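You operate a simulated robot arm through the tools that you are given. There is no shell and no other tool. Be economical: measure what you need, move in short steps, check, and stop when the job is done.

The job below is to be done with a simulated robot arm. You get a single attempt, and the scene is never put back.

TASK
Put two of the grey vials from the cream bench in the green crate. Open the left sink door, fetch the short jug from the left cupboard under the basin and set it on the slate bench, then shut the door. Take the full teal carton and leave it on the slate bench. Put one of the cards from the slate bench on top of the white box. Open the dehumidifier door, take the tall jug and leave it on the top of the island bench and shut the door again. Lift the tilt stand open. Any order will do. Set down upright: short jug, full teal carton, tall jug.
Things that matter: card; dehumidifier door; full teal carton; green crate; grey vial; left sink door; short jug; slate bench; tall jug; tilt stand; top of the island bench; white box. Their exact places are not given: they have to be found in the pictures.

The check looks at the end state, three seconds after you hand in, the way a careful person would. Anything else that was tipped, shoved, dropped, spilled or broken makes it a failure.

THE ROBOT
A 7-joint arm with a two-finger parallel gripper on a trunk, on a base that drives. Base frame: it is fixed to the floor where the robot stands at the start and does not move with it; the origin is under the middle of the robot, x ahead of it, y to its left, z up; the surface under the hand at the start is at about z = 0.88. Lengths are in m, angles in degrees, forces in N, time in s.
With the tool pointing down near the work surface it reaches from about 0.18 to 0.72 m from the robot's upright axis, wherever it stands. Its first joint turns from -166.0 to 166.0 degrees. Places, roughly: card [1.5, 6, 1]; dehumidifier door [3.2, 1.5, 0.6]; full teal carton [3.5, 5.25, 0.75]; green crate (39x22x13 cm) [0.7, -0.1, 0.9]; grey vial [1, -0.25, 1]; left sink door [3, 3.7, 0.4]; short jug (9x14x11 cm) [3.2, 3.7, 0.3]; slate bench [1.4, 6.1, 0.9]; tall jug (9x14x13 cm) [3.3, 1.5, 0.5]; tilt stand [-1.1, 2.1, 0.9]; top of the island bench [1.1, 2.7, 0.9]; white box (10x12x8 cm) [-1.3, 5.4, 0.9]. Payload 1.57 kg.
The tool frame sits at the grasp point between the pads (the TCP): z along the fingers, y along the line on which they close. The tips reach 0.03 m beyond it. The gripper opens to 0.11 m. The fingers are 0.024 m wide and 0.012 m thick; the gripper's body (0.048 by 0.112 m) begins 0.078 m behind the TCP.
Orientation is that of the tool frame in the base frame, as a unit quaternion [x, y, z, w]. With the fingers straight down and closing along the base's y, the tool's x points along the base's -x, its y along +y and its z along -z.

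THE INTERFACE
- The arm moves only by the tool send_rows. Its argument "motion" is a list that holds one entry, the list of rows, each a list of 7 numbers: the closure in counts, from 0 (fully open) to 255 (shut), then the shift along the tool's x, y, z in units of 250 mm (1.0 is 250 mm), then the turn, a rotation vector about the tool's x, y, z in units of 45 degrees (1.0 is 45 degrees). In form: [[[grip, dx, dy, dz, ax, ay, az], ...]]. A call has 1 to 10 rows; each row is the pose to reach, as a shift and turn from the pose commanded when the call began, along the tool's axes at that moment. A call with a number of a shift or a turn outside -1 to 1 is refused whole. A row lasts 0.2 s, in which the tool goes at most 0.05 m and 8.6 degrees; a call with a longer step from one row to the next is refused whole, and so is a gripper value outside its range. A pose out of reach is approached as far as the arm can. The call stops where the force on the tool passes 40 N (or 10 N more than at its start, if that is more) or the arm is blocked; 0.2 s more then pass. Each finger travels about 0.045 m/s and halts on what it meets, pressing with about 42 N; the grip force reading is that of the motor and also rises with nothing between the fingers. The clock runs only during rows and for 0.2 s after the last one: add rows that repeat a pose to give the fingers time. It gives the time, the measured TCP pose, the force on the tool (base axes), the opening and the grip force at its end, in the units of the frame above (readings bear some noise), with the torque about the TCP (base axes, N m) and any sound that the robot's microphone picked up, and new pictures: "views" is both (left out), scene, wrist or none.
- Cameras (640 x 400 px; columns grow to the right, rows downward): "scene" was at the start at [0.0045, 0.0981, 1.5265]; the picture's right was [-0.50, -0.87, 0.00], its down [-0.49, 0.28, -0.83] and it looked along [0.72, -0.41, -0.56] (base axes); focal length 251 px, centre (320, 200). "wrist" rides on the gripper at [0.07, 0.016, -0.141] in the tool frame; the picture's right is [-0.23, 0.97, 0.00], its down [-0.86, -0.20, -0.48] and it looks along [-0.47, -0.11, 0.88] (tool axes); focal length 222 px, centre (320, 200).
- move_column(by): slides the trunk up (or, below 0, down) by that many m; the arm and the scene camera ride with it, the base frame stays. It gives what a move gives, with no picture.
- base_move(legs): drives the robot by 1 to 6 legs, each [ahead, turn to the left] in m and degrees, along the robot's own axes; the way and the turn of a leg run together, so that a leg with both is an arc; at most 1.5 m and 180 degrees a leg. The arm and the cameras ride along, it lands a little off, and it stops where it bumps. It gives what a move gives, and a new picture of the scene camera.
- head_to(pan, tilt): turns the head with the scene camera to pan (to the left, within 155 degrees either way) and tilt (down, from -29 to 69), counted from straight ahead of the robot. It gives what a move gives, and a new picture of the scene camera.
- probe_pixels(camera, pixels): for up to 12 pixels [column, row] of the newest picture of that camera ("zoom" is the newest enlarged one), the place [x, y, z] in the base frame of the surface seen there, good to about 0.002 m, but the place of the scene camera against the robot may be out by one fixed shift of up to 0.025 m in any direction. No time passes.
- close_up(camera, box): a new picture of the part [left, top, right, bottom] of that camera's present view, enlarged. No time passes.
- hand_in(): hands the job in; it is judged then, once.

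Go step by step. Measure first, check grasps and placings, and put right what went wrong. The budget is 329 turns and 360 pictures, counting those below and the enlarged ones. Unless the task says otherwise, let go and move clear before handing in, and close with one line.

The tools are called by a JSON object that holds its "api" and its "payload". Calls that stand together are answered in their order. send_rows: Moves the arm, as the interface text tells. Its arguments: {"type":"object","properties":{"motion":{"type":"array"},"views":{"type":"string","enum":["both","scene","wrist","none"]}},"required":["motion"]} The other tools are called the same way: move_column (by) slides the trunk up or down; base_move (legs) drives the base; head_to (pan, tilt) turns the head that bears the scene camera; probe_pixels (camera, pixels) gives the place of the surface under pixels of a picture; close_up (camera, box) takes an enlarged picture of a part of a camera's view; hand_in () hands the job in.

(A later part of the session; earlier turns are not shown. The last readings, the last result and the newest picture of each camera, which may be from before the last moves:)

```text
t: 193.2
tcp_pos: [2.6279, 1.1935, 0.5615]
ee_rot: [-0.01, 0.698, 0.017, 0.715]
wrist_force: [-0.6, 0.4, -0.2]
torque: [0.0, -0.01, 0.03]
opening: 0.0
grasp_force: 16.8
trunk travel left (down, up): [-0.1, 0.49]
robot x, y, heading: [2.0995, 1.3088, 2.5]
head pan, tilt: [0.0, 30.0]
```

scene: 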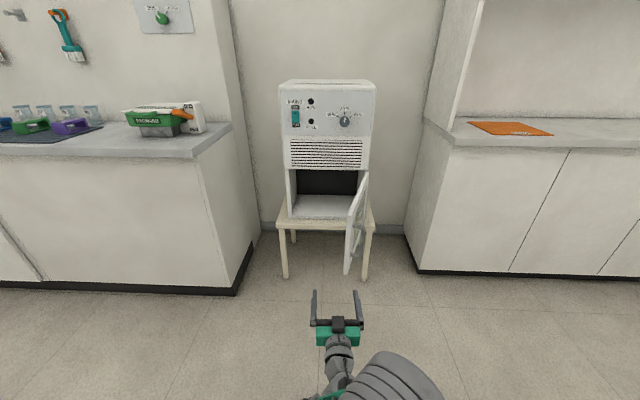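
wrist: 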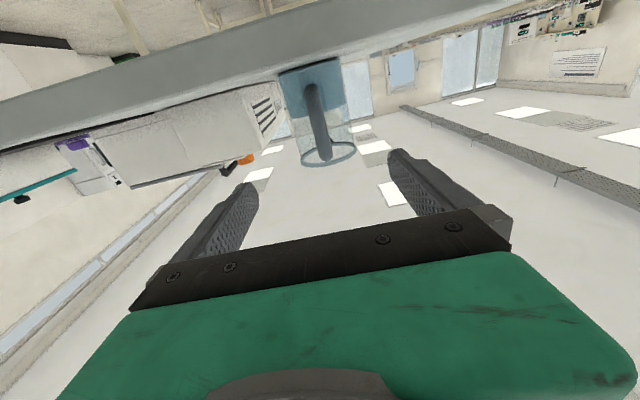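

{"api": "send_rows", "payload": {"motion": [[[255, 0, -0.05, 0.18, 0, 0, 0], [255, 0, -0.08, 0.36, 0, 0, 0], [255, 0, -0.08, 0.54, 0, 0, 0], [255, 0, -0.08, 0.72, 0, 0, 0], [255, 0, -0.08, 0.9, 0, 0, 0], [255, 0, -0.08, 1.0, 0, 0, 0], [255, 0, 0.06, 1.0, 0, 0, 0], [255, 0, 0.18, 1.0, 0, 0, 0], [255, 0, 0.28, 1.0, 0, 0, 0], [255, 0, 0.38, 1.0, 0, 0, 0]]], "views": "scene"}}

```text
t: 195.4
tcp_pos: [2.7487, 1.2653, 0.5113]
ee_rot: [-0.011, 0.698, 0.019, 0.716]
wrist_force: [-0.2, 0.4, 0.0]
torque: [0.02, 0.02, -0.03]
opening: 0.0002
grasp_force: 21.9
out of reach, approached as far as the arm can: row 2, 3, 4, 5, 6, 7, 8, 9, 10
trunk travel left (down, up): [-0.1, 0.49]
robot x, y, heading: [2.1, 1.3112, 2.5]
head pan, tilt: [0.0, 30.0]
```

scene: 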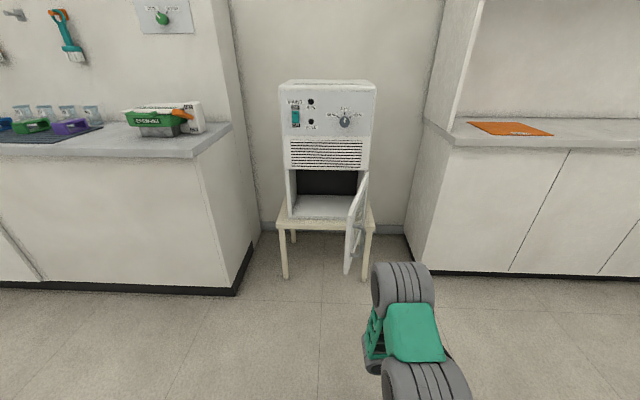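

The arm cannot stretch there with that elbow pose. Bring the arm back and shift the base to the right.

{"api": "send_rows", "payload": {"motion": [[[255, 0, 0, -0.2, 0, 0, 0], [255, 0, 0, -0.4, 0, 0, 0], [255, 0, 0, -0.6, 0, 0, 0], [255, 0, 0, -0.8, 0, 0, 0], [255, 0, 0, -0.98, 0, 0, 0], [255, 0, 0, -0.98, 0, 0, 0]]], "views": "none"}}

{"api": "base_move", "payload": {"legs": [[-0.45, 0], [0, -22.5], [0.5, 0], [0, 20]]}}

```text
t: 197.0
tcp_pos: [2.5613, 1.252, 0.5495]
ee_rot: [-0.025, 0.636, 0.007, 0.771]
wrist_force: [-0.9, 0.8, -0.3]
torque: [-0.03, -0.02, 0.04]
opening: 0.0
grasp_force: 20.9
trunk travel left (down, up): [-0.1, 0.49]
robot x, y, heading: [2.102, 1.3115, 2.4]
head pan, tilt: [0.0, 30.0]
stopped in row 6: the arm was blocked; the commanded pose is now the measured one
```

```text
t: 204.5
tcp_pos: [2.5861, 1.0429, 0.5502]
ee_rot: [-0.013, 0.637, -0.01, 0.771]
wrist_force: [1.1, 0.8, 0.8]
torque: [-0.04, 0.01, -0.01]
opening: 0.0
grasp_force: 20.7
trunk travel left (down, up): [-0.1, 0.49]
robot x, y, heading: [2.1291, 1.1229, -0.1]
head pan, tilt: [0.0, 30.0]
```

scene: 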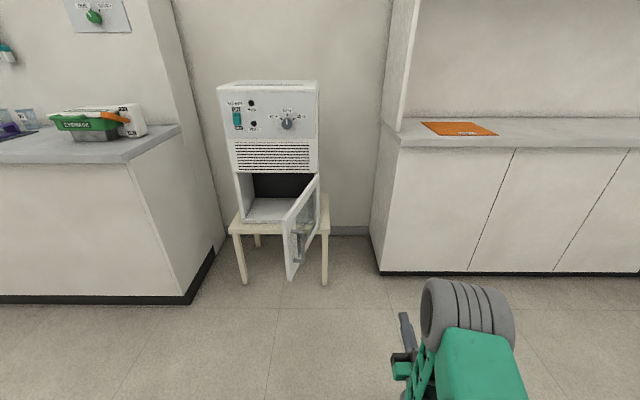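

{"api": "send_rows", "payload": {"motion": [[[255, 0.02, 0.1, 0.1, 0, 0.06, 0], [255, 0.04, 0.2, 0.2, 0, 0.12, 0], [255, 0.06, 0.3, 0.32, 0, 0.18, 0], [255, 0.09, 0.4, 0.44, 0, 0.244, 0], [255, 0.11, 0.48, 0.55, 0, 0.244, 0], [255, 0.11, 0.48, 0.55, 0, 0.244, 0]]], "views": "scene"}}

```text
t: 205.9
tcp_pos: [2.724, 1.1633, 0.5421]
ee_rot: [-0.012, 0.708, -0.011, 0.706]
wrist_force: [-0.4, -0.5, 0.6]
torque: [-0.03, -0.04, 0.0]
opening: 0.0
grasp_force: 22.1
trunk travel left (down, up): [-0.1, 0.49]
robot x, y, heading: [2.1273, 1.1226, 0.1]
head pan, tilt: [0.0, 30.0]
```

scene: 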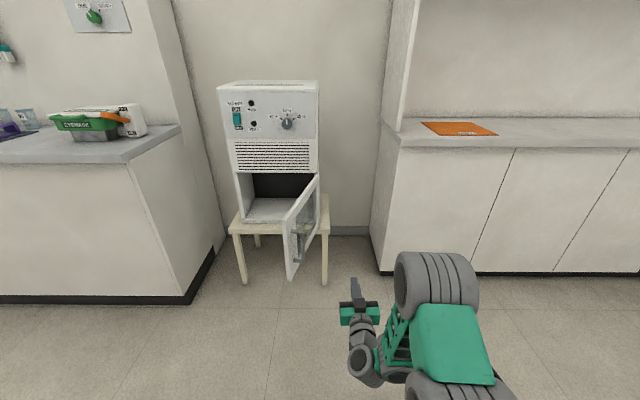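

{"api": "send_rows", "payload": {"motion": [[[255, 0, 0, 0.15, 0, 0, 0], [255, 0, 0, 0.3, 0, 0, 0], [255, 0, 0, 0.45, 0, 0, 0], [255, 0, 0, 0.62, 0, 0, 0], [255, 0, 0.1, 0.66, 0, 0, 0], [255, 0, 0.2, 0.66, 0, 0, 0], [255, 0, 0.3, 0.66, 0, 0, 0]]], "views": "scene"}}

```text
t: 207.5
tcp_pos: [2.7738, 1.1874, 0.5243]
ee_rot: [-0.04, 0.702, 0.01, 0.711]
wrist_force: [-0.7, 0.6, -0.8]
torque: [0.02, -0.03, -0.04]
opening: 0.0
grasp_force: 21.3
out of reach, approached as far as the arm can: row 1, 2, 3, 4, 5, 6, 7
trunk travel left (down, up): [-0.1, 0.49]
robot x, y, heading: [2.1292, 1.1235, 0.0]
head pan, tilt: [0.0, 30.0]
```

scene: 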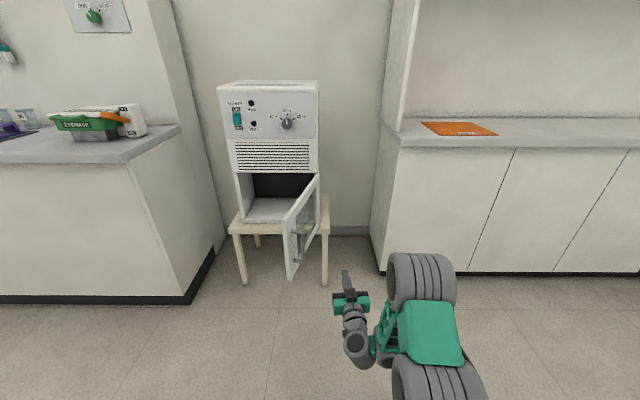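

Use the base to do the pushing instead: drive forward, then turn left so the fingers swing the door.

{"api": "base_move", "payload": {"legs": [[0.13, 0], [0, 12]]}}

```text
t: 209.5
tcp_pos: [2.8758, 1.3164, 0.5239]
ee_rot: [-0.11, 0.695, 0.083, 0.706]
wrist_force: [0.1, 0.4, 0.0]
torque: [-0.01, 0.03, 0.0]
opening: 0.0
grasp_force: 21.4
trunk travel left (down, up): [-0.1, 0.49]
robot x, y, heading: [2.261, 1.1257, 11.8]
head pan, tilt: [0.0, 30.0]
```

scene: 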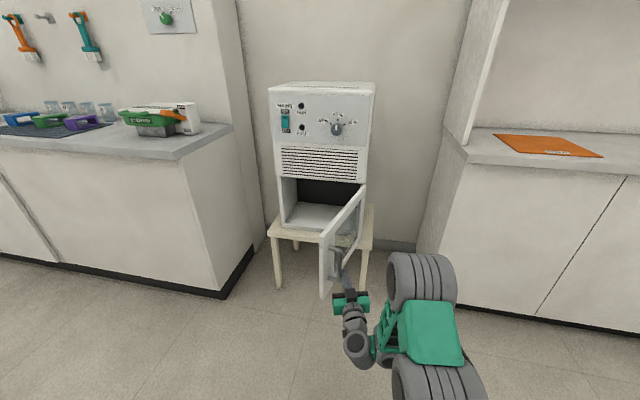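

{"api": "base_move", "payload": {"legs": [[0.06, 10]]}}

```text
t: 210.6
tcp_pos: [2.8929, 1.4369, 0.5243]
ee_rot: [-0.168, 0.683, 0.141, 0.697]
wrist_force: [-0.5, -0.3, 0.1]
torque: [0.01, -0.02, -0.04]
opening: 0.0
grasp_force: 21.0
trunk travel left (down, up): [-0.1, 0.49]
robot x, y, heading: [2.3152, 1.137, 21.5]
head pan, tilt: [0.0, 30.0]
```

scene: 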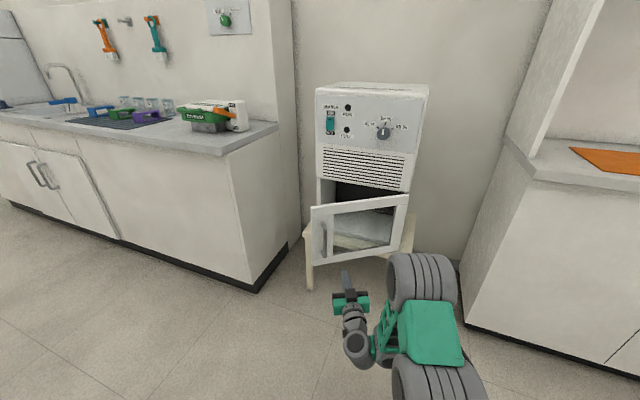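

Door swung to roughly 35° open. Aim the fingers at the frame beside the handle and drive forward to close.

{"api": "base_move", "payload": {"legs": [[0, 3.2], [0.22, 0]]}}

```text
t: 212.7
tcp_pos: [3.0742, 1.5601, 0.5244]
ee_rot: [-0.188, 0.678, 0.162, 0.692]
wrist_force: [-0.1, -0.5, 0.2]
torque: [0.01, 0.0, -0.02]
opening: 0.0
grasp_force: 21.2
trunk travel left (down, up): [-0.1, 0.49]
robot x, y, heading: [2.5126, 1.2288, 24.6]
head pan, tilt: [0.0, 30.0]
```

scene: 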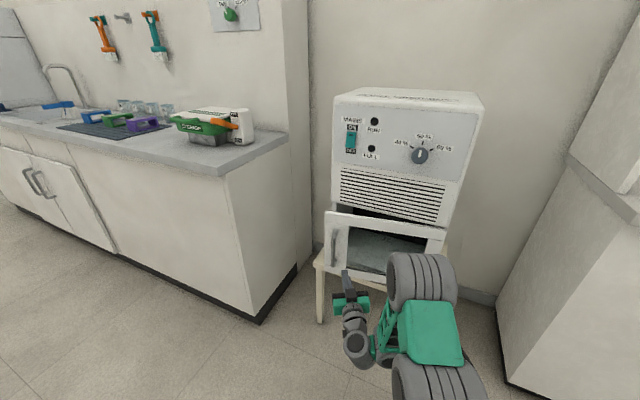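

{"api": "probe_pixels", "payload": {"camera": "scene", "pixels": [[420, 260], [445, 280], [400, 270], [350, 280], [336, 240], [332, 215], [425, 225]]}}

```text
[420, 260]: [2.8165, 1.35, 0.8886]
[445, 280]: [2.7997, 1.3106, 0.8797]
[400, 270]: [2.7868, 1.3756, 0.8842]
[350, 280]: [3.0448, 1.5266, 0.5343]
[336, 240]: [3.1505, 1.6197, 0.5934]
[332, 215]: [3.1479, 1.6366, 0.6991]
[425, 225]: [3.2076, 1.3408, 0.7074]
```

{"api": "base_move", "payload": {"legs": [[0.1, 0]]}}

{"api": "close_up", "payload": {"camera": "scene", "box": [320, 160, 480, 300]}}

```text
t: 213.8
tcp_pos: [3.164, 1.5983, 0.5239]
ee_rot: [-0.187, 0.678, 0.161, 0.692]
wrist_force: [-0.1, 0.5, 0.1]
torque: [-0.02, 0.05, 0.02]
opening: 0.0
grasp_force: 21.3
trunk travel left (down, up): [-0.1, 0.49]
robot x, y, heading: [2.602, 1.2708, 24.6]
head pan, tilt: [0.0, 30.0]
```

scene: 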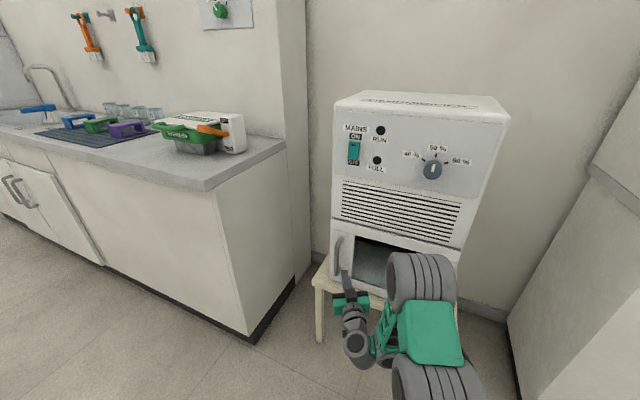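

```text
2.86 times, centred on (400, 230) of scene
```

zoom: 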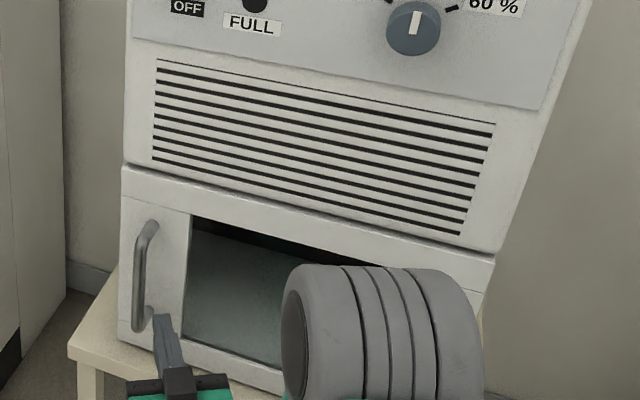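

{"api": "probe_pixels", "payload": {"camera": "zoom", "pixels": [[130, 185], [135, 160], [150, 270], [165, 225], [480, 262], [120, 330], [450, 235]]}}

{"api": "base_move", "payload": {"legs": [[0.028, -1.2]]}}

{"api": "close_up", "payload": {"camera": "scene", "box": [320, 160, 480, 300]}}

{"api": "probe_pixels", "payload": {"camera": "zoom", "pixels": [[130, 185], [135, 160], [165, 225], [480, 262], [450, 235]]}}

```text
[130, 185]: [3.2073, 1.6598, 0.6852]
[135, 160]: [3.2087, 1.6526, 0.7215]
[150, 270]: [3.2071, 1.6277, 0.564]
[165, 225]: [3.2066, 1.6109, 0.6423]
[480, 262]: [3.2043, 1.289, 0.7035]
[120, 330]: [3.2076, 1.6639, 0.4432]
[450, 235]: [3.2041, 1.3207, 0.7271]
```

```text
t: 214.7
tcp_pos: [3.1885, 1.5975, 0.5223]
ee_rot: [-0.18, 0.682, 0.157, 0.691]
wrist_force: [-11.2, -5.7, 7.9]
torque: [-0.01, -0.13, -0.11]
opening: 0.0
grasp_force: 21.2
trunk travel left (down, up): [-0.1, 0.49]
robot x, y, heading: [2.6238, 1.2813, 23.5]
head pan, tilt: [0.0, 30.0]
stopped in leg 1: the force on the tool passed its limit at 77 N (the readings are from after the stop); the commanded pose is now the measured one
```

scene: 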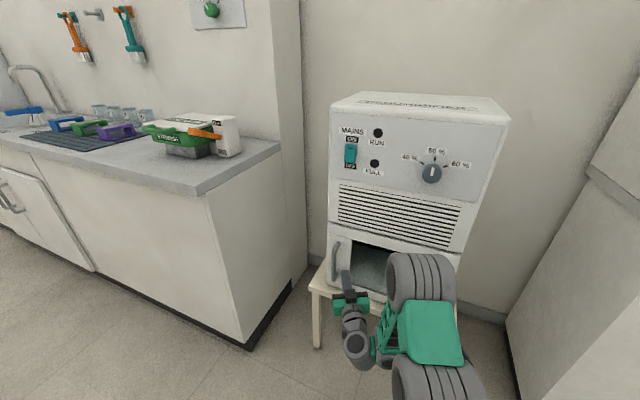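

```text
2.86 times, centred on (400, 230) of scene
```

zoom: 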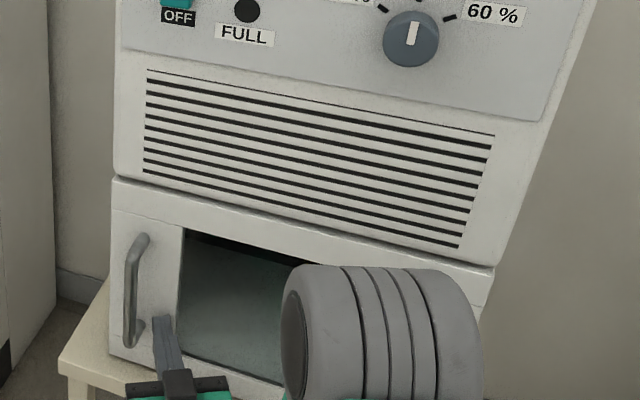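

```text
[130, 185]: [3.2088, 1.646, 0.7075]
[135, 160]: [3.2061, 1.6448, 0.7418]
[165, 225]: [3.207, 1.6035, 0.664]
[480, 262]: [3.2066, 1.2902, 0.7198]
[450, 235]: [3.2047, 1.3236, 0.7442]
```

The door is fully shut (77 N at the stop, face unchanged). Back away and reset the arm to a cleaner pose.

{"api": "base_move", "payload": {"legs": [[-0.6, 0]]}}

{"api": "move_column", "payload": {"by": 0.3}}

{"api": "send_rows", "payload": {"motion": [[[200, 0, 0, 0, 0, 0.167, 0], [150, 0, 0, -0.02, 0, 0.333, 0], [100, 0, 0, -0.04, 0, 0.5, 0], [100, 0, 0, -0.08, 0, 0.667, 0], [100, 0, 0, -0.12, 0, 0.833, 0], [100, 0, 0, -0.16, 0, 1, 0]]], "views": "scene"}}

```text
t: 218.1
tcp_pos: [2.6512, 1.364, 0.5217]
ee_rot: [-0.181, 0.682, 0.157, 0.691]
wrist_force: [0.2, -0.4, -0.6]
torque: [0.03, 0.01, 0.02]
opening: 0.0
grasp_force: 21.0
trunk travel left (down, up): [-0.1, 0.49]
robot x, y, heading: [2.0872, 1.0486, 23.4]
head pan, tilt: [0.0, 30.0]
```

scene: 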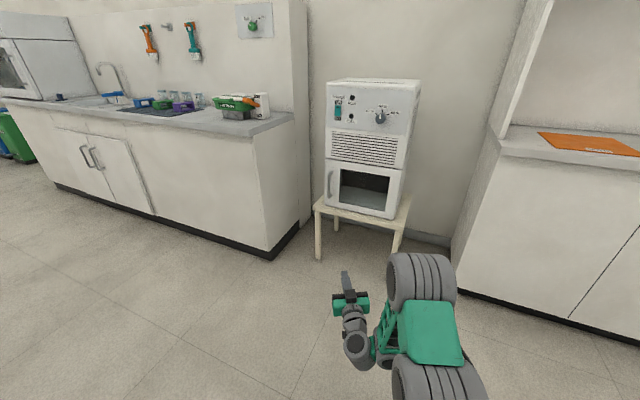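

```text
t: 221.1
tcp_pos: [2.6502, 1.3645, 0.8225]
ee_rot: [-0.182, 0.682, 0.157, 0.691]
wrist_force: [0.1, -0.7, 1.0]
torque: [0.0, 0.0, -0.03]
opening: 0.0
grasp_force: 21.4
trunk travel left (down, up): [-0.4, 0.19]
robot x, y, heading: [2.0873, 1.0448, 23.8]
head pan, tilt: [0.0, 30.0]
```

```text
t: 222.5
tcp_pos: [2.6134, 1.3449, 0.8212]
ee_rot: [-0.227, 0.895, 0.076, 0.376]
wrist_force: [0.5, 0.2, -0.2]
torque: [0.02, 0.01, 0.02]
opening: 0.0671
grasp_force: 0.0
out of reach, approached as far as the arm can: row 1, 2
trunk travel left (down, up): [-0.4, 0.19]
robot x, y, heading: [2.0893, 1.0425, 23.4]
head pan, tilt: [0.0, 30.0]
```

scene: 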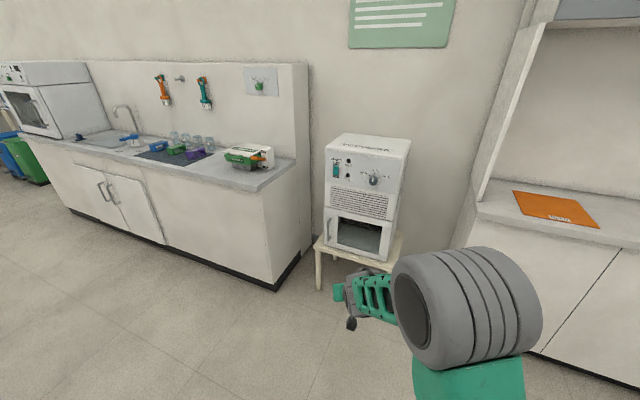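

{"api": "send_rows", "payload": {"motion": [[[100, 0, 0, 0, 0, 0.167, 0], [100, 0, 0, -0.05, 0, 0.333, 0], [100, 0, 0, -0.1, 0, 0.5, 0], [100, 0, 0, -0.15, 0, 0.667, 0], [100, 0, 0, -0.2, 0, 0.833, 0], [100, 0, 0, -0.25, 0, 1, 0], [100, 0, 0, -0.25, 0, 1, 0]]], "views": "none"}}

{"api": "base_move", "payload": {"legs": [[0, 70], [1.0, 0]]}}

```text
t: 224.1
tcp_pos: [2.5747, 1.3288, 0.8676]
ee_rot: [-0.238, 0.971, -0.018, 0.005]
wrist_force: [-0.4, -0.8, 0.3]
torque: [0.01, 0.0, 0.02]
opening: 0.0669
grasp_force: 0.1
trunk travel left (down, up): [-0.4, 0.19]
robot x, y, heading: [2.0841, 1.0474, 23.6]
head pan, tilt: [0.0, 30.0]
```

```text
t: 232.4
tcp_pos: [1.9001, 2.6066, 0.8676]
ee_rot: [0.759, -0.651, 0.01, -0.015]
wrist_force: [-0.4, -0.2, 0.3]
torque: [0.0, 0.02, -0.01]
opening: 0.0669
grasp_force: 0.1
trunk travel left (down, up): [-0.4, 0.19]
robot x, y, heading: [2.0122, 2.0561, 94.9]
head pan, tilt: [0.0, 30.0]
```

scene: 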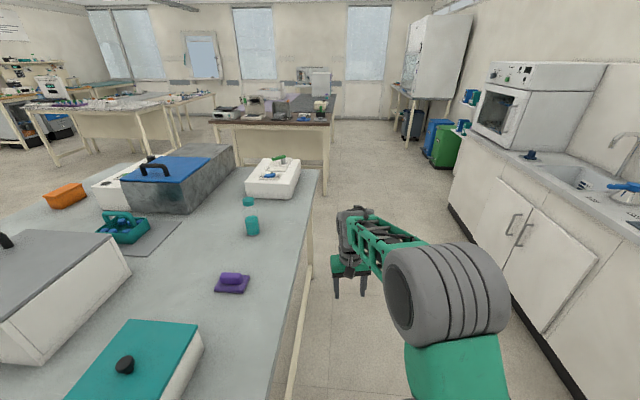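

{"api": "probe_pixels", "payload": {"camera": "scene", "pixels": [[510, 222], [524, 232], [490, 205], [540, 240], [318, 175], [308, 330], [455, 205], [560, 320], [630, 180], [525, 285]]}}

{"api": "close_up", "payload": {"camera": "scene", "box": [440, 140, 640, 340]}}

```text
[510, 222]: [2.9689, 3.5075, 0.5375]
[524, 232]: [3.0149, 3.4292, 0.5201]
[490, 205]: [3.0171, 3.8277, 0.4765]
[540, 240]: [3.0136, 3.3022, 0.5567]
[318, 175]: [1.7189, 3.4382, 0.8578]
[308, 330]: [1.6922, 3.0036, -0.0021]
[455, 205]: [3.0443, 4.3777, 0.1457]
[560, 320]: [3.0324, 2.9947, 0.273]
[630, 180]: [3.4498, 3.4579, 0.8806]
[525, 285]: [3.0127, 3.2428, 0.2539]
```

```text
2.00 times, centred on (540, 240) of scene
```

zoom: 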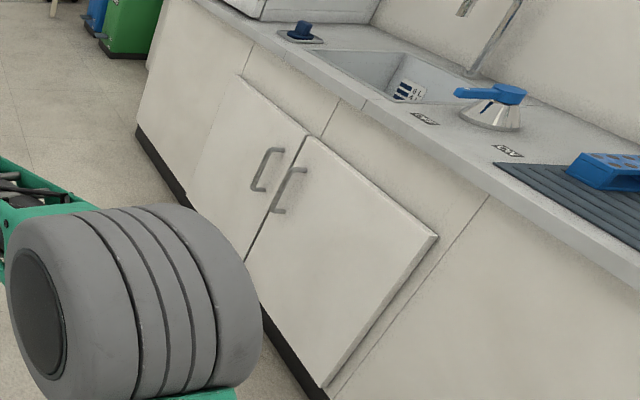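

{"api": "base_move", "payload": {"legs": [[0, -15], [1.35, 0], [0, -80]]}}

{"api": "head_to", "payload": {"pan": 10, "tilt": 45}}

```text
t: 243.4
tcp_pos: [2.8395, 3.4507, 0.8677]
ee_rot: [-0.033, 0.999, -0.018, 0.003]
wrist_force: [-0.2, 1.0, 0.4]
torque: [0.0, -0.01, -0.01]
opening: 0.0668
grasp_force: 0.0
trunk travel left (down, up): [-0.4, 0.19]
robot x, y, heading: [2.2802, 3.3878, -0.5]
head pan, tilt: [0.0, 30.0]
```

scene: 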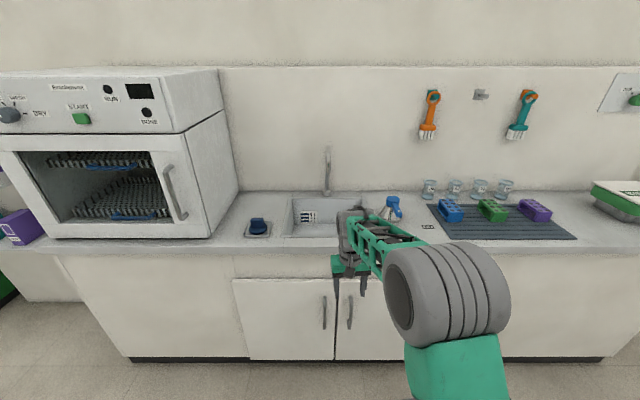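

```text
t: 244.2
tcp_pos: [2.8377, 3.4499, 0.8677]
ee_rot: [-0.031, 0.999, -0.018, 0.002]
wrist_force: [-0.8, -0.1, 0.7]
torque: [0.02, 0.0, 0.0]
opening: 0.067
grasp_force: 0.1
trunk travel left (down, up): [-0.4, 0.19]
robot x, y, heading: [2.2808, 3.3894, -0.4]
head pan, tilt: [10.0, 45.0]
```

scene: 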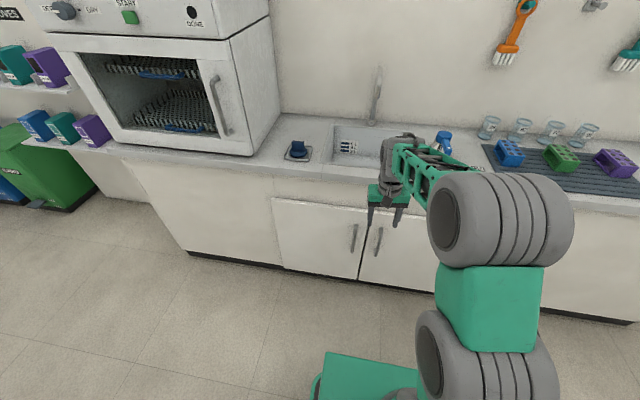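

{"api": "base_move", "payload": {"legs": [[-0.2, 0.4]]}}

{"api": "move_column", "payload": {"by": -0.25}}

{"api": "send_rows", "payload": {"motion": [[[100, 0, 0, -0.16, 0, 0, 0], [100, 0, 0, -0.32, 0, 0, 0], [100, 0, 0, -0.48, 0, -0.1, 0], [100, -0.06, 0, -0.64, 0, -0.25, 0], [100, -0.12, 0, -0.76, 0, -0.4, 0], [100, -0.16, 0, -0.8, 0, -0.55, 0], [100, -0.2, 0, -0.8, 0, -0.7, 0], [100, -0.2, 0, -0.8, 0, -0.85, 0], [100, -0.2, 0, -0.8, 0, -1, 0]]], "views": "scene"}}

```text
t: 245.8
tcp_pos: [2.6357, 3.4546, 0.866]
ee_rot: [-0.035, 0.999, -0.018, 0.002]
wrist_force: [-0.7, 0.0, 0.4]
torque: [0.0, -0.01, -0.01]
opening: 0.0667
grasp_force: 0.0
trunk travel left (down, up): [-0.4, 0.19]
robot x, y, heading: [2.0788, 3.3926, 0.3]
head pan, tilt: [10.0, 45.0]
```

scene: 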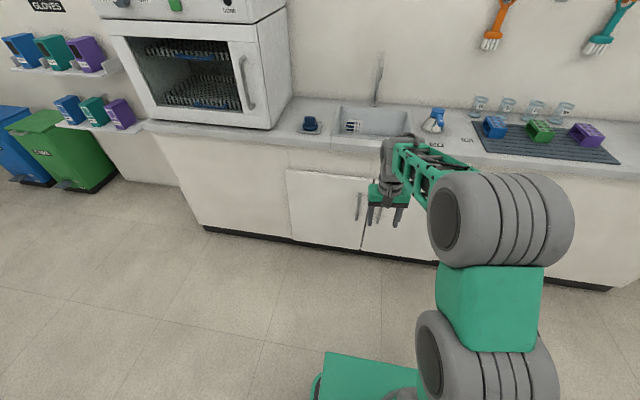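

```text
t: 248.4
tcp_pos: [2.6354, 3.4539, 0.6184]
ee_rot: [-0.034, 0.999, -0.018, 0.002]
wrist_force: [-0.6, 0.1, 0.5]
torque: [0.05, 0.0, -0.02]
opening: 0.067
grasp_force: 0.1
trunk travel left (down, up): [-0.15, 0.44]
robot x, y, heading: [2.0799, 3.3882, 0.0]
head pan, tilt: [10.0, 45.0]
```

```text
t: 250.4
tcp_pos: [2.6824, 3.4646, 0.8171]
ee_rot: [-0.039, 0.922, -0.004, 0.384]
wrist_force: [0.4, 0.0, -0.7]
torque: [0.03, -0.04, -0.01]
opening: 0.0671
grasp_force: 0.1
trunk travel left (down, up): [-0.15, 0.44]
robot x, y, heading: [2.0762, 3.3861, 0.1]
head pan, tilt: [10.0, 45.0]
```

scene: 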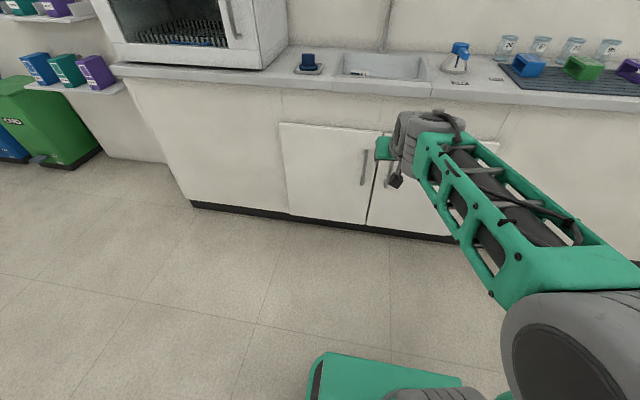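

{"api": "send_rows", "payload": {"motion": [[[100, -0.04, 0, -0.04, 0, -0.167, 0], [100, -0.08, 0, -0.08, 0, -0.333, 0], [100, -0.1, 0, -0.1, 0, -0.5, 0], [100, -0.1, 0, -0.1, 0, -0.667, 0], [100, -0.1, 0, -0.1, 0, -0.833, 0], [100, -0.1, 0, -0.1, 0, -1, 0], [100, -0.1, 0, -0.1, 0, -1, 0]]], "views": "none"}}

{"api": "move_column", "payload": {"by": -0.15}}

```text
t: 252.0
tcp_pos: [2.6824, 3.4665, 0.853]
ee_rot: [-0.037, 0.705, 0.012, 0.709]
wrist_force: [0.6, 0.1, 0.2]
torque: [0.0, 0.03, 0.02]
opening: 0.0668
grasp_force: 0.0
trunk travel left (down, up): [-0.15, 0.44]
robot x, y, heading: [2.0751, 3.3903, 0.3]
head pan, tilt: [10.0, 45.0]
```

```text
t: 253.8
tcp_pos: [2.6828, 3.4657, 0.7033]
ee_rot: [-0.037, 0.705, 0.011, 0.708]
wrist_force: [0.5, -0.2, 0.2]
torque: [-0.01, 0.01, -0.01]
opening: 0.0673
grasp_force: 0.0
trunk travel left (down, up): [0.0, 0.59]
robot x, y, heading: [2.0785, 3.3905, -0.3]
head pan, tilt: [10.0, 45.0]
```

{"api": "send_rows", "payload": {"motion": [[[60, 0.1, 0, 0, 0.088, 0, 0.045], [60, 0.22, 0, 0, 0.088, 0, 0.045], [60, 0.34, 0, 0, 0.088, 0, 0.045], [60, 0.46, 0, 0, 0.088, 0, 0.045], [60, 0.58, 0, 0, 0.088, 0, 0.045], [60, 0.7, 0, 0, 0.088, 0, 0.045], [60, 0.8, 0, 0, 0.088, 0, 0.045], [60, 0.8, 0, 0, 0.088, 0, 0.045]]], "views": "both"}}

```text
t: 255.6
tcp_pos: [2.6843, 3.4553, 0.5028]
ee_rot: [-0.001, 0.705, 0.0, 0.709]
wrist_force: [0.4, -0.8, -0.7]
torque: [-0.01, -0.01, 0.01]
opening: 0.0843
grasp_force: 0.1
trunk travel left (down, up): [0.0, 0.59]
robot x, y, heading: [2.0794, 3.3894, 0.3]
head pan, tilt: [10.0, 45.0]
```

scene: 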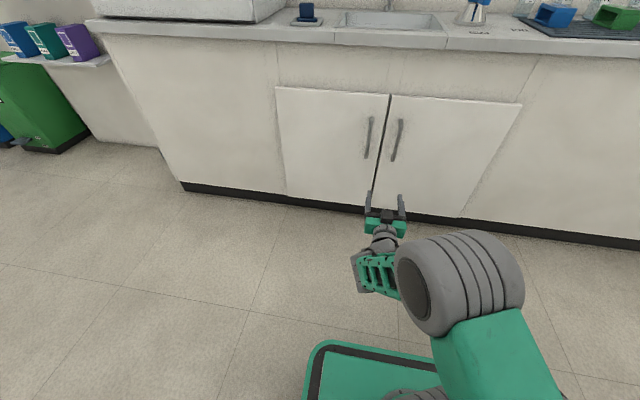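
wrist: 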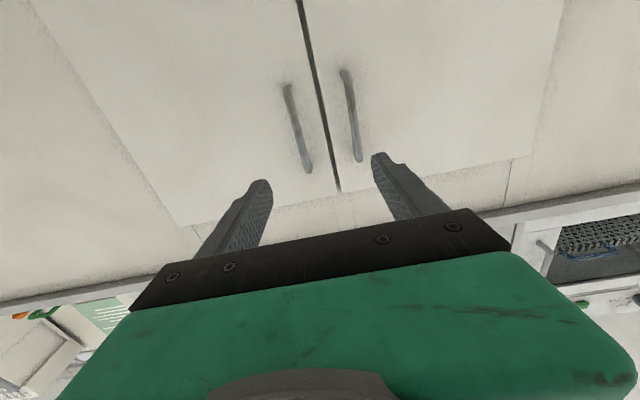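

{"api": "probe_pixels", "payload": {"camera": "wrist", "pixels": [[350, 110], [345, 78], [358, 150], [297, 125], [340, 180], [450, 170], [380, 40], [323, 120]]}}

{"api": "close_up", "payload": {"camera": "wrist", "box": [260, 40, 400, 200]}}

{"api": "probe_pixels", "payload": {"camera": "scene", "pixels": [[276, 92], [290, 190], [388, 98], [374, 205], [368, 140], [240, 60]]}}

```text
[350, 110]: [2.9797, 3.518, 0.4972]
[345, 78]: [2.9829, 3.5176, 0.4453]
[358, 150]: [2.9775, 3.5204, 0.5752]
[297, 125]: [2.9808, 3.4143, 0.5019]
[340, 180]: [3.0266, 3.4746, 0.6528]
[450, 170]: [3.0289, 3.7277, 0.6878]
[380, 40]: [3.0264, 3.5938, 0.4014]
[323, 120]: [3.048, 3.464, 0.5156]
```

```text
2.50 times, centred on (330, 120) of wrist
```

zoom: 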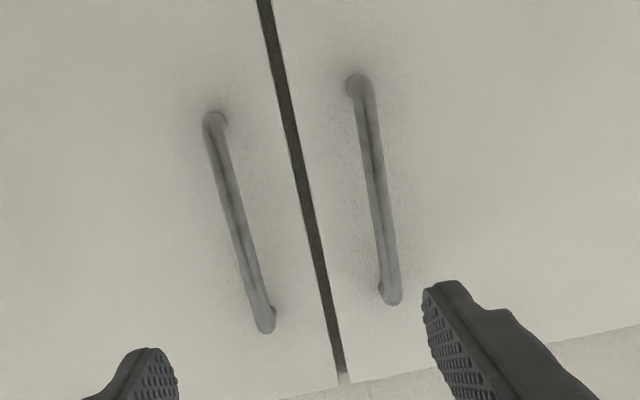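

```text
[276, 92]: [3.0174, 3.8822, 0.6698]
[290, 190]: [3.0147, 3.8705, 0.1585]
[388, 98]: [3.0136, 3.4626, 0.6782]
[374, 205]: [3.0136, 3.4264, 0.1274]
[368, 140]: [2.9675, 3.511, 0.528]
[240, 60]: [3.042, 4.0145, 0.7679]
```

Left-door handle: bar at (2.98,3.519), z 0.45–0.575, hinge on the left near y 3.88. Shift the base slightly left.

{"api": "base_move", "payload": {"legs": [[0, 20], [0.25, 0], [0, -20.2], [-0.08, 0]]}}

{"api": "send_rows", "payload": {"motion": [[[60, 0, 0, 0, 0, 0, 0], [60, 0, 0, 0, 0, 0, 0]]], "views": "wrist"}}

```text
t: 260.2
tcp_pos: [2.8339, 3.5461, 0.5038]
ee_rot: [-0.002, 0.705, 0.002, 0.709]
wrist_force: [-0.5, 0.5, -0.5]
torque: [-0.05, -0.01, -0.01]
opening: 0.0842
grasp_force: 0.0
trunk travel left (down, up): [0.0, 0.59]
robot x, y, heading: [2.2275, 3.4781, 0.2]
head pan, tilt: [10.0, 45.0]
```

scene: 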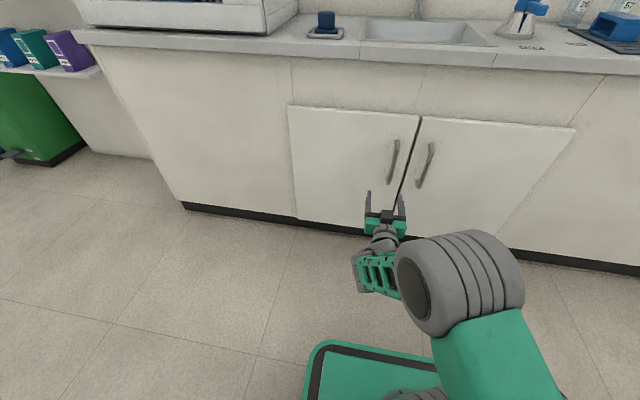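

```text
t: 260.8
tcp_pos: [2.8348, 3.546, 0.5052]
ee_rot: [-0.002, 0.705, 0.002, 0.709]
wrist_force: [-0.3, 0.0, -0.3]
torque: [-0.01, 0.02, 0.0]
opening: 0.0843
grasp_force: 0.0
trunk travel left (down, up): [0.0, 0.59]
robot x, y, heading: [2.2319, 3.4776, 0.3]
head pan, tilt: [10.0, 45.0]
```

wrist: 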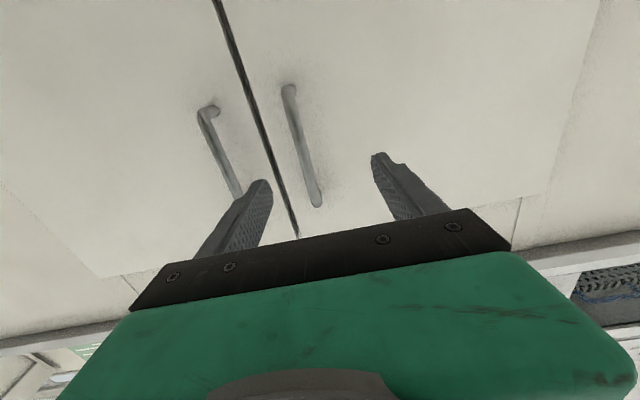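

{"api": "probe_pixels", "payload": {"camera": "wrist", "pixels": [[301, 145], [307, 170], [292, 105]]}}

{"api": "send_rows", "payload": {"motion": [[[60, 0, -0.108, 0.1, 0, 0, 0], [60, 0, -0.108, 0.25, 0, 0, 0], [60, 0, -0.108, 0.4, 0, 0, 0], [60, 0, -0.108, 0.52, 0, 0, 0], [60, 0, -0.108, 0.592, 0, 0, 0], [255, 0, -0.108, 0.592, 0, 0, 0], [255, 0, -0.108, 0.592, 0, 0, 0], [255, 0, -0.108, 0.592, 0, 0, 0], [255, 0, -0.108, 0.592, 0, 0, 0], [255, 0, -0.108, 0.592, 0, 0, 0]]], "views": "wrist"}}

```text
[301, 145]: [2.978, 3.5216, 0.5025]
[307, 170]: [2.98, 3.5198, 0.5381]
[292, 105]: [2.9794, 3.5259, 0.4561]
```

```text
t: 263.0
tcp_pos: [2.9843, 3.5191, 0.5065]
ee_rot: [-0.004, 0.706, 0.004, 0.709]
wrist_force: [1.8, 9.5, 0.0]
torque: [0.0, 0.14, 0.03]
opening: 0.016
grasp_force: 22.4
trunk travel left (down, up): [0.0, 0.59]
robot x, y, heading: [2.2291, 3.4756, 0.5]
head pan, tilt: [10.0, 45.0]
```

wrist: 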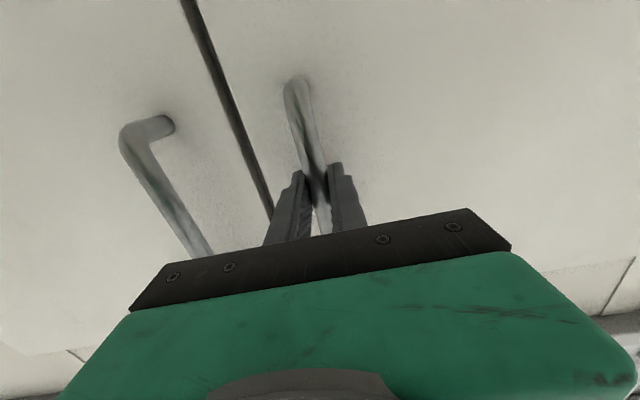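

{"api": "send_rows", "payload": {"motion": [[[255, 0, 0.009, -0.064, 0, 0, 0], [255, 0, 0.021, -0.128, 0, 0, 0], [255, 0, 0.036, -0.192, 0, 0, 0], [255, 0, 0.054, -0.252, 0, 0, 0], [255, 0, 0.074, -0.312, 0, 0, 0], [255, 0, 0.098, -0.374, 0, 0, 0], [255, 0, 0.124, -0.432, 0, 0, 0], [255, 0, 0.151, -0.49, 0, 0, 0]]], "views": "scene"}}

```text
t: 264.8
tcp_pos: [2.8588, 3.5592, 0.5051]
ee_rot: [-0.002, 0.704, 0.003, 0.711]
wrist_force: [17.2, 32.4, 12.9]
torque: [0.12, 0.37, -0.06]
opening: 0.0155
grasp_force: 31.5
trunk travel left (down, up): [0.0, 0.59]
robot x, y, heading: [2.2288, 3.4734, 0.3]
head pan, tilt: [10.0, 45.0]
```

scene: 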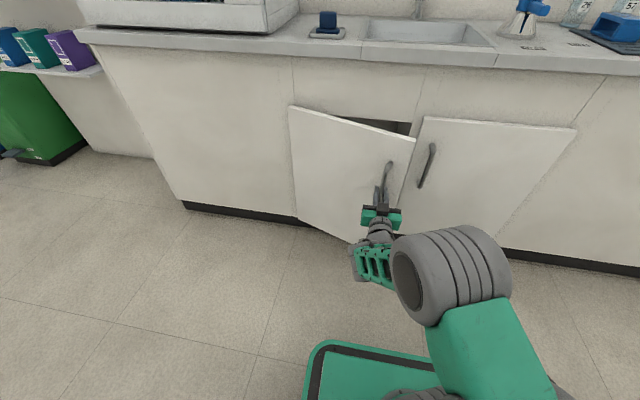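

{"api": "send_rows", "payload": {"motion": [[[255, 0, 0.045, -0.05, 0, 0, 0], [255, 0, 0.08, -0.1, 0, 0, 0], [255, 0, 0.116, -0.155, 0, 0, 0], [255, 0, 0.154, -0.207, 0, 0, 0], [255, 0, 0.194, -0.256, 0, 0, 0], [255, 0, 0.236, -0.303, 0, 0, 0], [255, 0, 0.28, -0.348, 0, 0, 0], [255, 0, 0.326, -0.39, 0, 0, 0], [255, 0, 0.374, -0.43, 0, 0, 0]]], "views": "scene"}}

```text
t: 266.8
tcp_pos: [2.7498, 3.6472, 0.5019]
ee_rot: [-0.003, 0.705, 0.0, 0.709]
wrist_force: [-17.7, -16.4, 19.6]
torque: [0.11, 0.19, -0.02]
opening: 0.0159
grasp_force: 31.4
trunk travel left (down, up): [0.0, 0.59]
robot x, y, heading: [2.2303, 3.4762, 0.1]
head pan, tilt: [10.0, 45.0]
```

scene: 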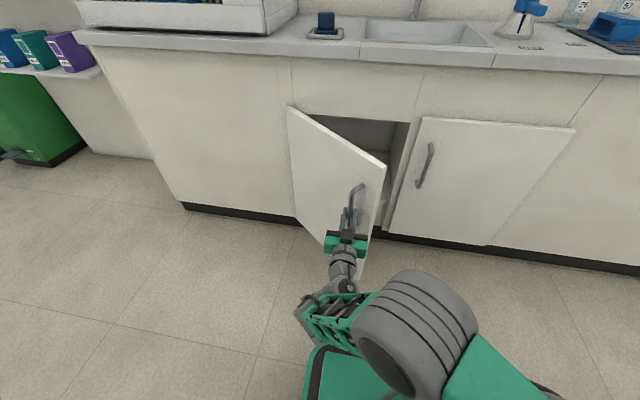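

{"api": "send_rows", "payload": {"motion": [[[255, 0, 0.05, -0.038, 0, 0, 0], [255, 0, 0.101, -0.075, 0, 0, 0], [255, 0, 0.154, -0.108, 0, 0, 0], [255, 0, 0.208, -0.14, 0, 0, 0], [255, 0, 0.264, -0.17, 0, 0, 0], [255, 0, 0.32, -0.196, 0, 0, 0], [255, 0, 0.379, -0.22, 0, 0, 0], [255, 0, 0.438, -0.242, 0, 0, 0]]], "views": "scene"}}

```text
t: 267.6
tcp_pos: [2.7261, 3.6784, 0.5009]
ee_rot: [-0.002, 0.706, -0.001, 0.708]
wrist_force: [-8.3, -6.0, 2.2]
torque: [0.46, -0.62, -0.03]
opening: 0.0159
grasp_force: 31.4
trunk travel left (down, up): [0.0, 0.59]
robot x, y, heading: [2.2271, 3.4773, 0.2]
head pan, tilt: [10.0, 45.0]
stopped in row 3: the force on the tool passed its limit at 45 N (the readings are from after the stop); the commanded pose is now the measured one
```

scene: 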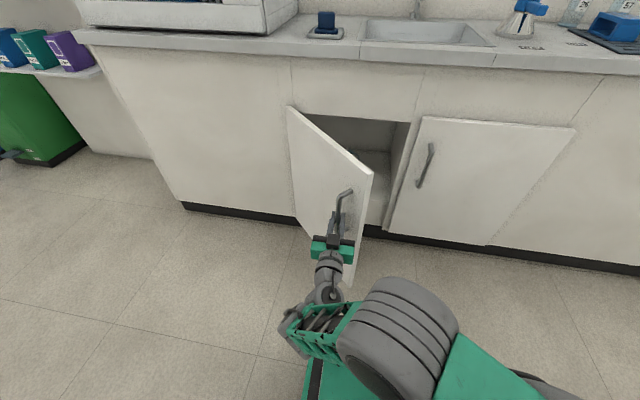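

Door ≈50° open. Release, back off, then go to its inner side.

{"api": "send_rows", "payload": {"motion": [[[150, 0, 0, 0, 0, 0, 0], [100, 0, 0, 0, 0, 0, 0], [80, 0, 0, 0, 0, 0, 0], [80, 0, 0, 0, 0, 0, 0]]], "views": "none"}}

{"api": "base_move", "payload": {"legs": [[-0.17, 0]]}}

{"api": "send_rows", "payload": {"motion": [[[255, 0, -0.16, 0, 0, 0, 0], [255, 0, -0.32, 0.05, 0, 0, 0], [255, 0, -0.48, 0.1, 0, 0, 0], [255, 0, -0.64, 0.15, 0, 0, 0], [255, 0, -0.8, 0.2, 0, 0, 0], [255, 0, -0.92, 0.3, 0, 0, 0], [255, 0, -0.92, 0.3, 0, 0, 0]]], "views": "scene"}}

```text
t: 268.6
tcp_pos: [2.727, 3.6802, 0.5007]
ee_rot: [-0.004, 0.707, -0.001, 0.707]
wrist_force: [-0.6, 0.3, -0.1]
torque: [0.0, 0.02, -0.03]
opening: 0.0756
grasp_force: 0.0
trunk travel left (down, up): [0.0, 0.59]
robot x, y, heading: [2.2287, 3.4794, 0.5]
head pan, tilt: [10.0, 45.0]
```

```text
t: 270.1
tcp_pos: [2.5536, 3.6818, 0.5008]
ee_rot: [-0.005, 0.707, 0.001, 0.707]
wrist_force: [-0.4, -0.6, 0.8]
torque: [0.0, 0.02, 0.03]
opening: 0.0756
grasp_force: 0.0
trunk travel left (down, up): [0.0, 0.59]
robot x, y, heading: [2.0571, 3.4751, 0.5]
head pan, tilt: [10.0, 45.0]
```

scene: 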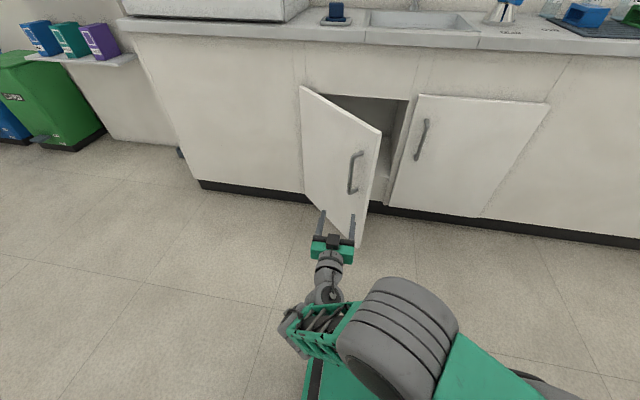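

```text
t: 271.7
tcp_pos: [2.6299, 3.452, 0.5022]
ee_rot: [-0.004, 0.707, 0.002, 0.707]
wrist_force: [0.7, 0.3, 0.4]
torque: [-0.01, -0.03, 0.01]
opening: 0.0
grasp_force: 21.2
trunk travel left (down, up): [0.0, 0.59]
robot x, y, heading: [2.0571, 3.4741, 0.6]
head pan, tilt: [10.0, 45.0]
```

scene: 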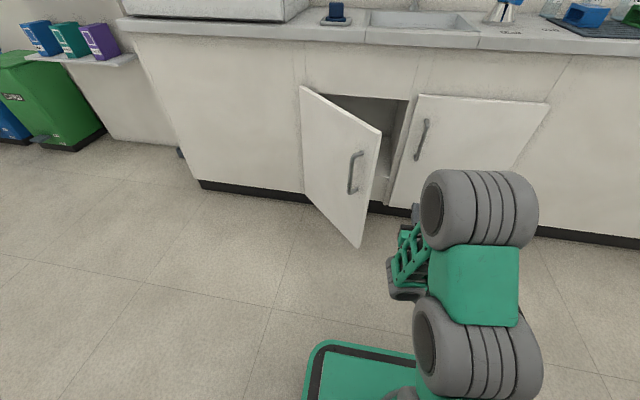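

{"api": "base_move", "payload": {"legs": [[0.13, 0], [0, 28]]}}

```text
t: 274.3
tcp_pos: [2.7069, 3.7247, 0.5044]
ee_rot: [-0.175, 0.685, 0.171, 0.686]
wrist_force: [0.3, 0.5, 0.2]
torque: [0.01, -0.01, 0.03]
opening: 0.0
grasp_force: 21.3
trunk travel left (down, up): [0.0, 0.59]
robot x, y, heading: [2.1841, 3.4748, 28.4]
head pan, tilt: [10.0, 45.0]
```

scene: 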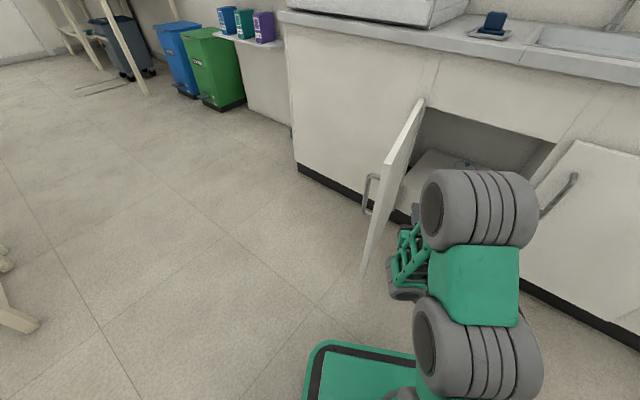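

{"api": "probe_pixels", "payload": {"camera": "scene", "pixels": [[420, 110], [385, 165], [370, 250], [400, 150], [455, 175], [430, 165], [470, 155]]}}

{"api": "base_move", "payload": {"legs": [[0, 12]]}}

```text
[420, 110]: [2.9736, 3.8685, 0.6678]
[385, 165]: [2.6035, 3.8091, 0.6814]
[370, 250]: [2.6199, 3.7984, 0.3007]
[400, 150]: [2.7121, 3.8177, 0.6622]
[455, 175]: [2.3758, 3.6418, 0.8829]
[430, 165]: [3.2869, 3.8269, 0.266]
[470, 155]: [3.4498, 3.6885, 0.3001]
```

```text
t: 275.5
tcp_pos: [2.6441, 3.8275, 0.503]
ee_rot: [-0.244, 0.663, 0.24, 0.665]
wrist_force: [0.0, 0.5, 0.2]
torque: [0.0, -0.03, 0.01]
opening: 0.0
grasp_force: 21.3
trunk travel left (down, up): [0.0, 0.59]
robot x, y, heading: [2.1837, 3.4742, 40.4]
head pan, tilt: [10.0, 45.0]
```

scene: 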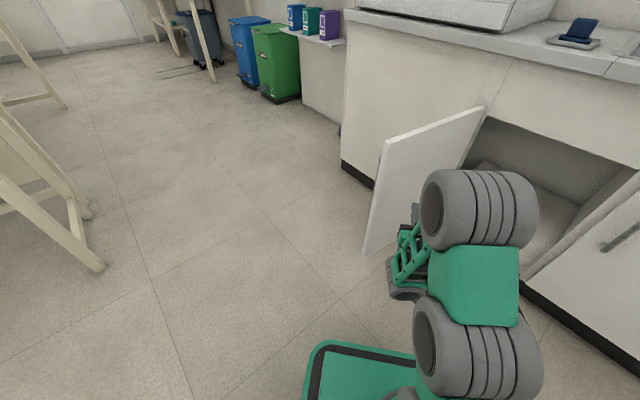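

Door is now wide open. Look inside the cupboard.

{"api": "base_move", "payload": {"legs": [[0, -30]]}}

{"api": "head_to", "payload": {"pan": 0, "tilt": 35}}

```text
t: 277.4
tcp_pos: [2.759, 3.5454, 0.5029]
ee_rot: [-0.06, 0.704, 0.057, 0.705]
wrist_force: [-0.9, -0.7, -0.5]
torque: [0.04, 0.01, 0.0]
opening: 0.0
grasp_force: 21.5
trunk travel left (down, up): [0.0, 0.59]
robot x, y, heading: [2.1863, 3.4776, 9.7]
head pan, tilt: [10.0, 45.0]
```

scene: 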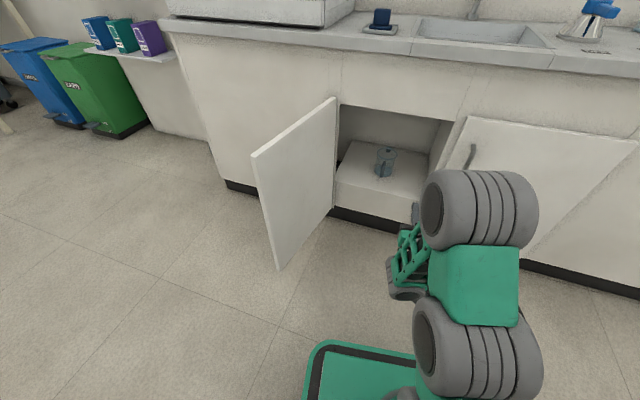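

```text
t: 278.1
tcp_pos: [2.7594, 3.5451, 0.504]
ee_rot: [-0.061, 0.704, 0.058, 0.705]
wrist_force: [0.2, 0.3, 1.0]
torque: [0.03, 0.03, 0.01]
opening: 0.0
grasp_force: 21.0
trunk travel left (down, up): [0.0, 0.59]
robot x, y, heading: [2.1895, 3.4794, 9.9]
head pan, tilt: [0.0, 35.0]
```

scene: 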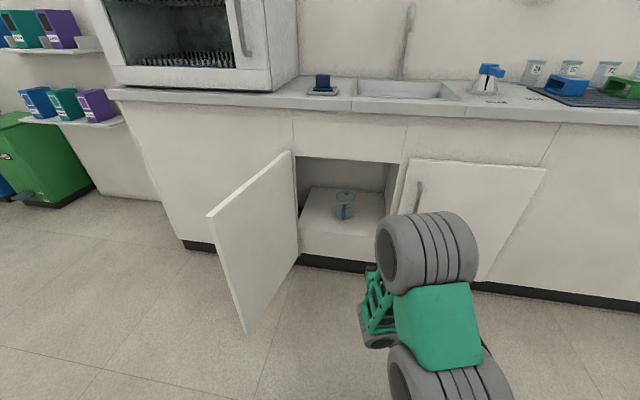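

{"api": "close_up", "payload": {"camera": "scene", "box": [290, 150, 410, 270]}}

{"api": "probe_pixels", "payload": {"camera": "scene", "pixels": [[345, 195], [340, 215], [345, 218], [352, 210], [340, 230], [350, 245], [212, 218], [290, 155], [302, 225], [395, 200], [350, 165]]}}

```text
3.33 times, centred on (350, 210) of scene
```

zoom: 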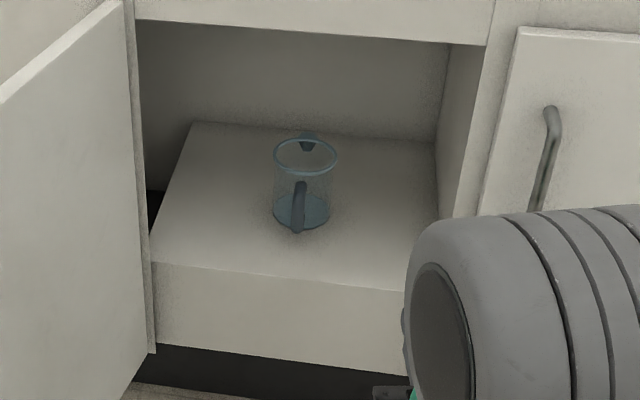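

```text
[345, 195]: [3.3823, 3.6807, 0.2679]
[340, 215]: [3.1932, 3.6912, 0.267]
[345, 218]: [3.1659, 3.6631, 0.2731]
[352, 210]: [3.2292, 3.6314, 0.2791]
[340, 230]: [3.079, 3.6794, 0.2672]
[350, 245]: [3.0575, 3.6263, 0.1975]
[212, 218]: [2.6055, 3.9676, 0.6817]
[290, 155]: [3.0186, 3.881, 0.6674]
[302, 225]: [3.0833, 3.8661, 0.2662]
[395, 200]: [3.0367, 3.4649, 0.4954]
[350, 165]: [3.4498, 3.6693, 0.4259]
```

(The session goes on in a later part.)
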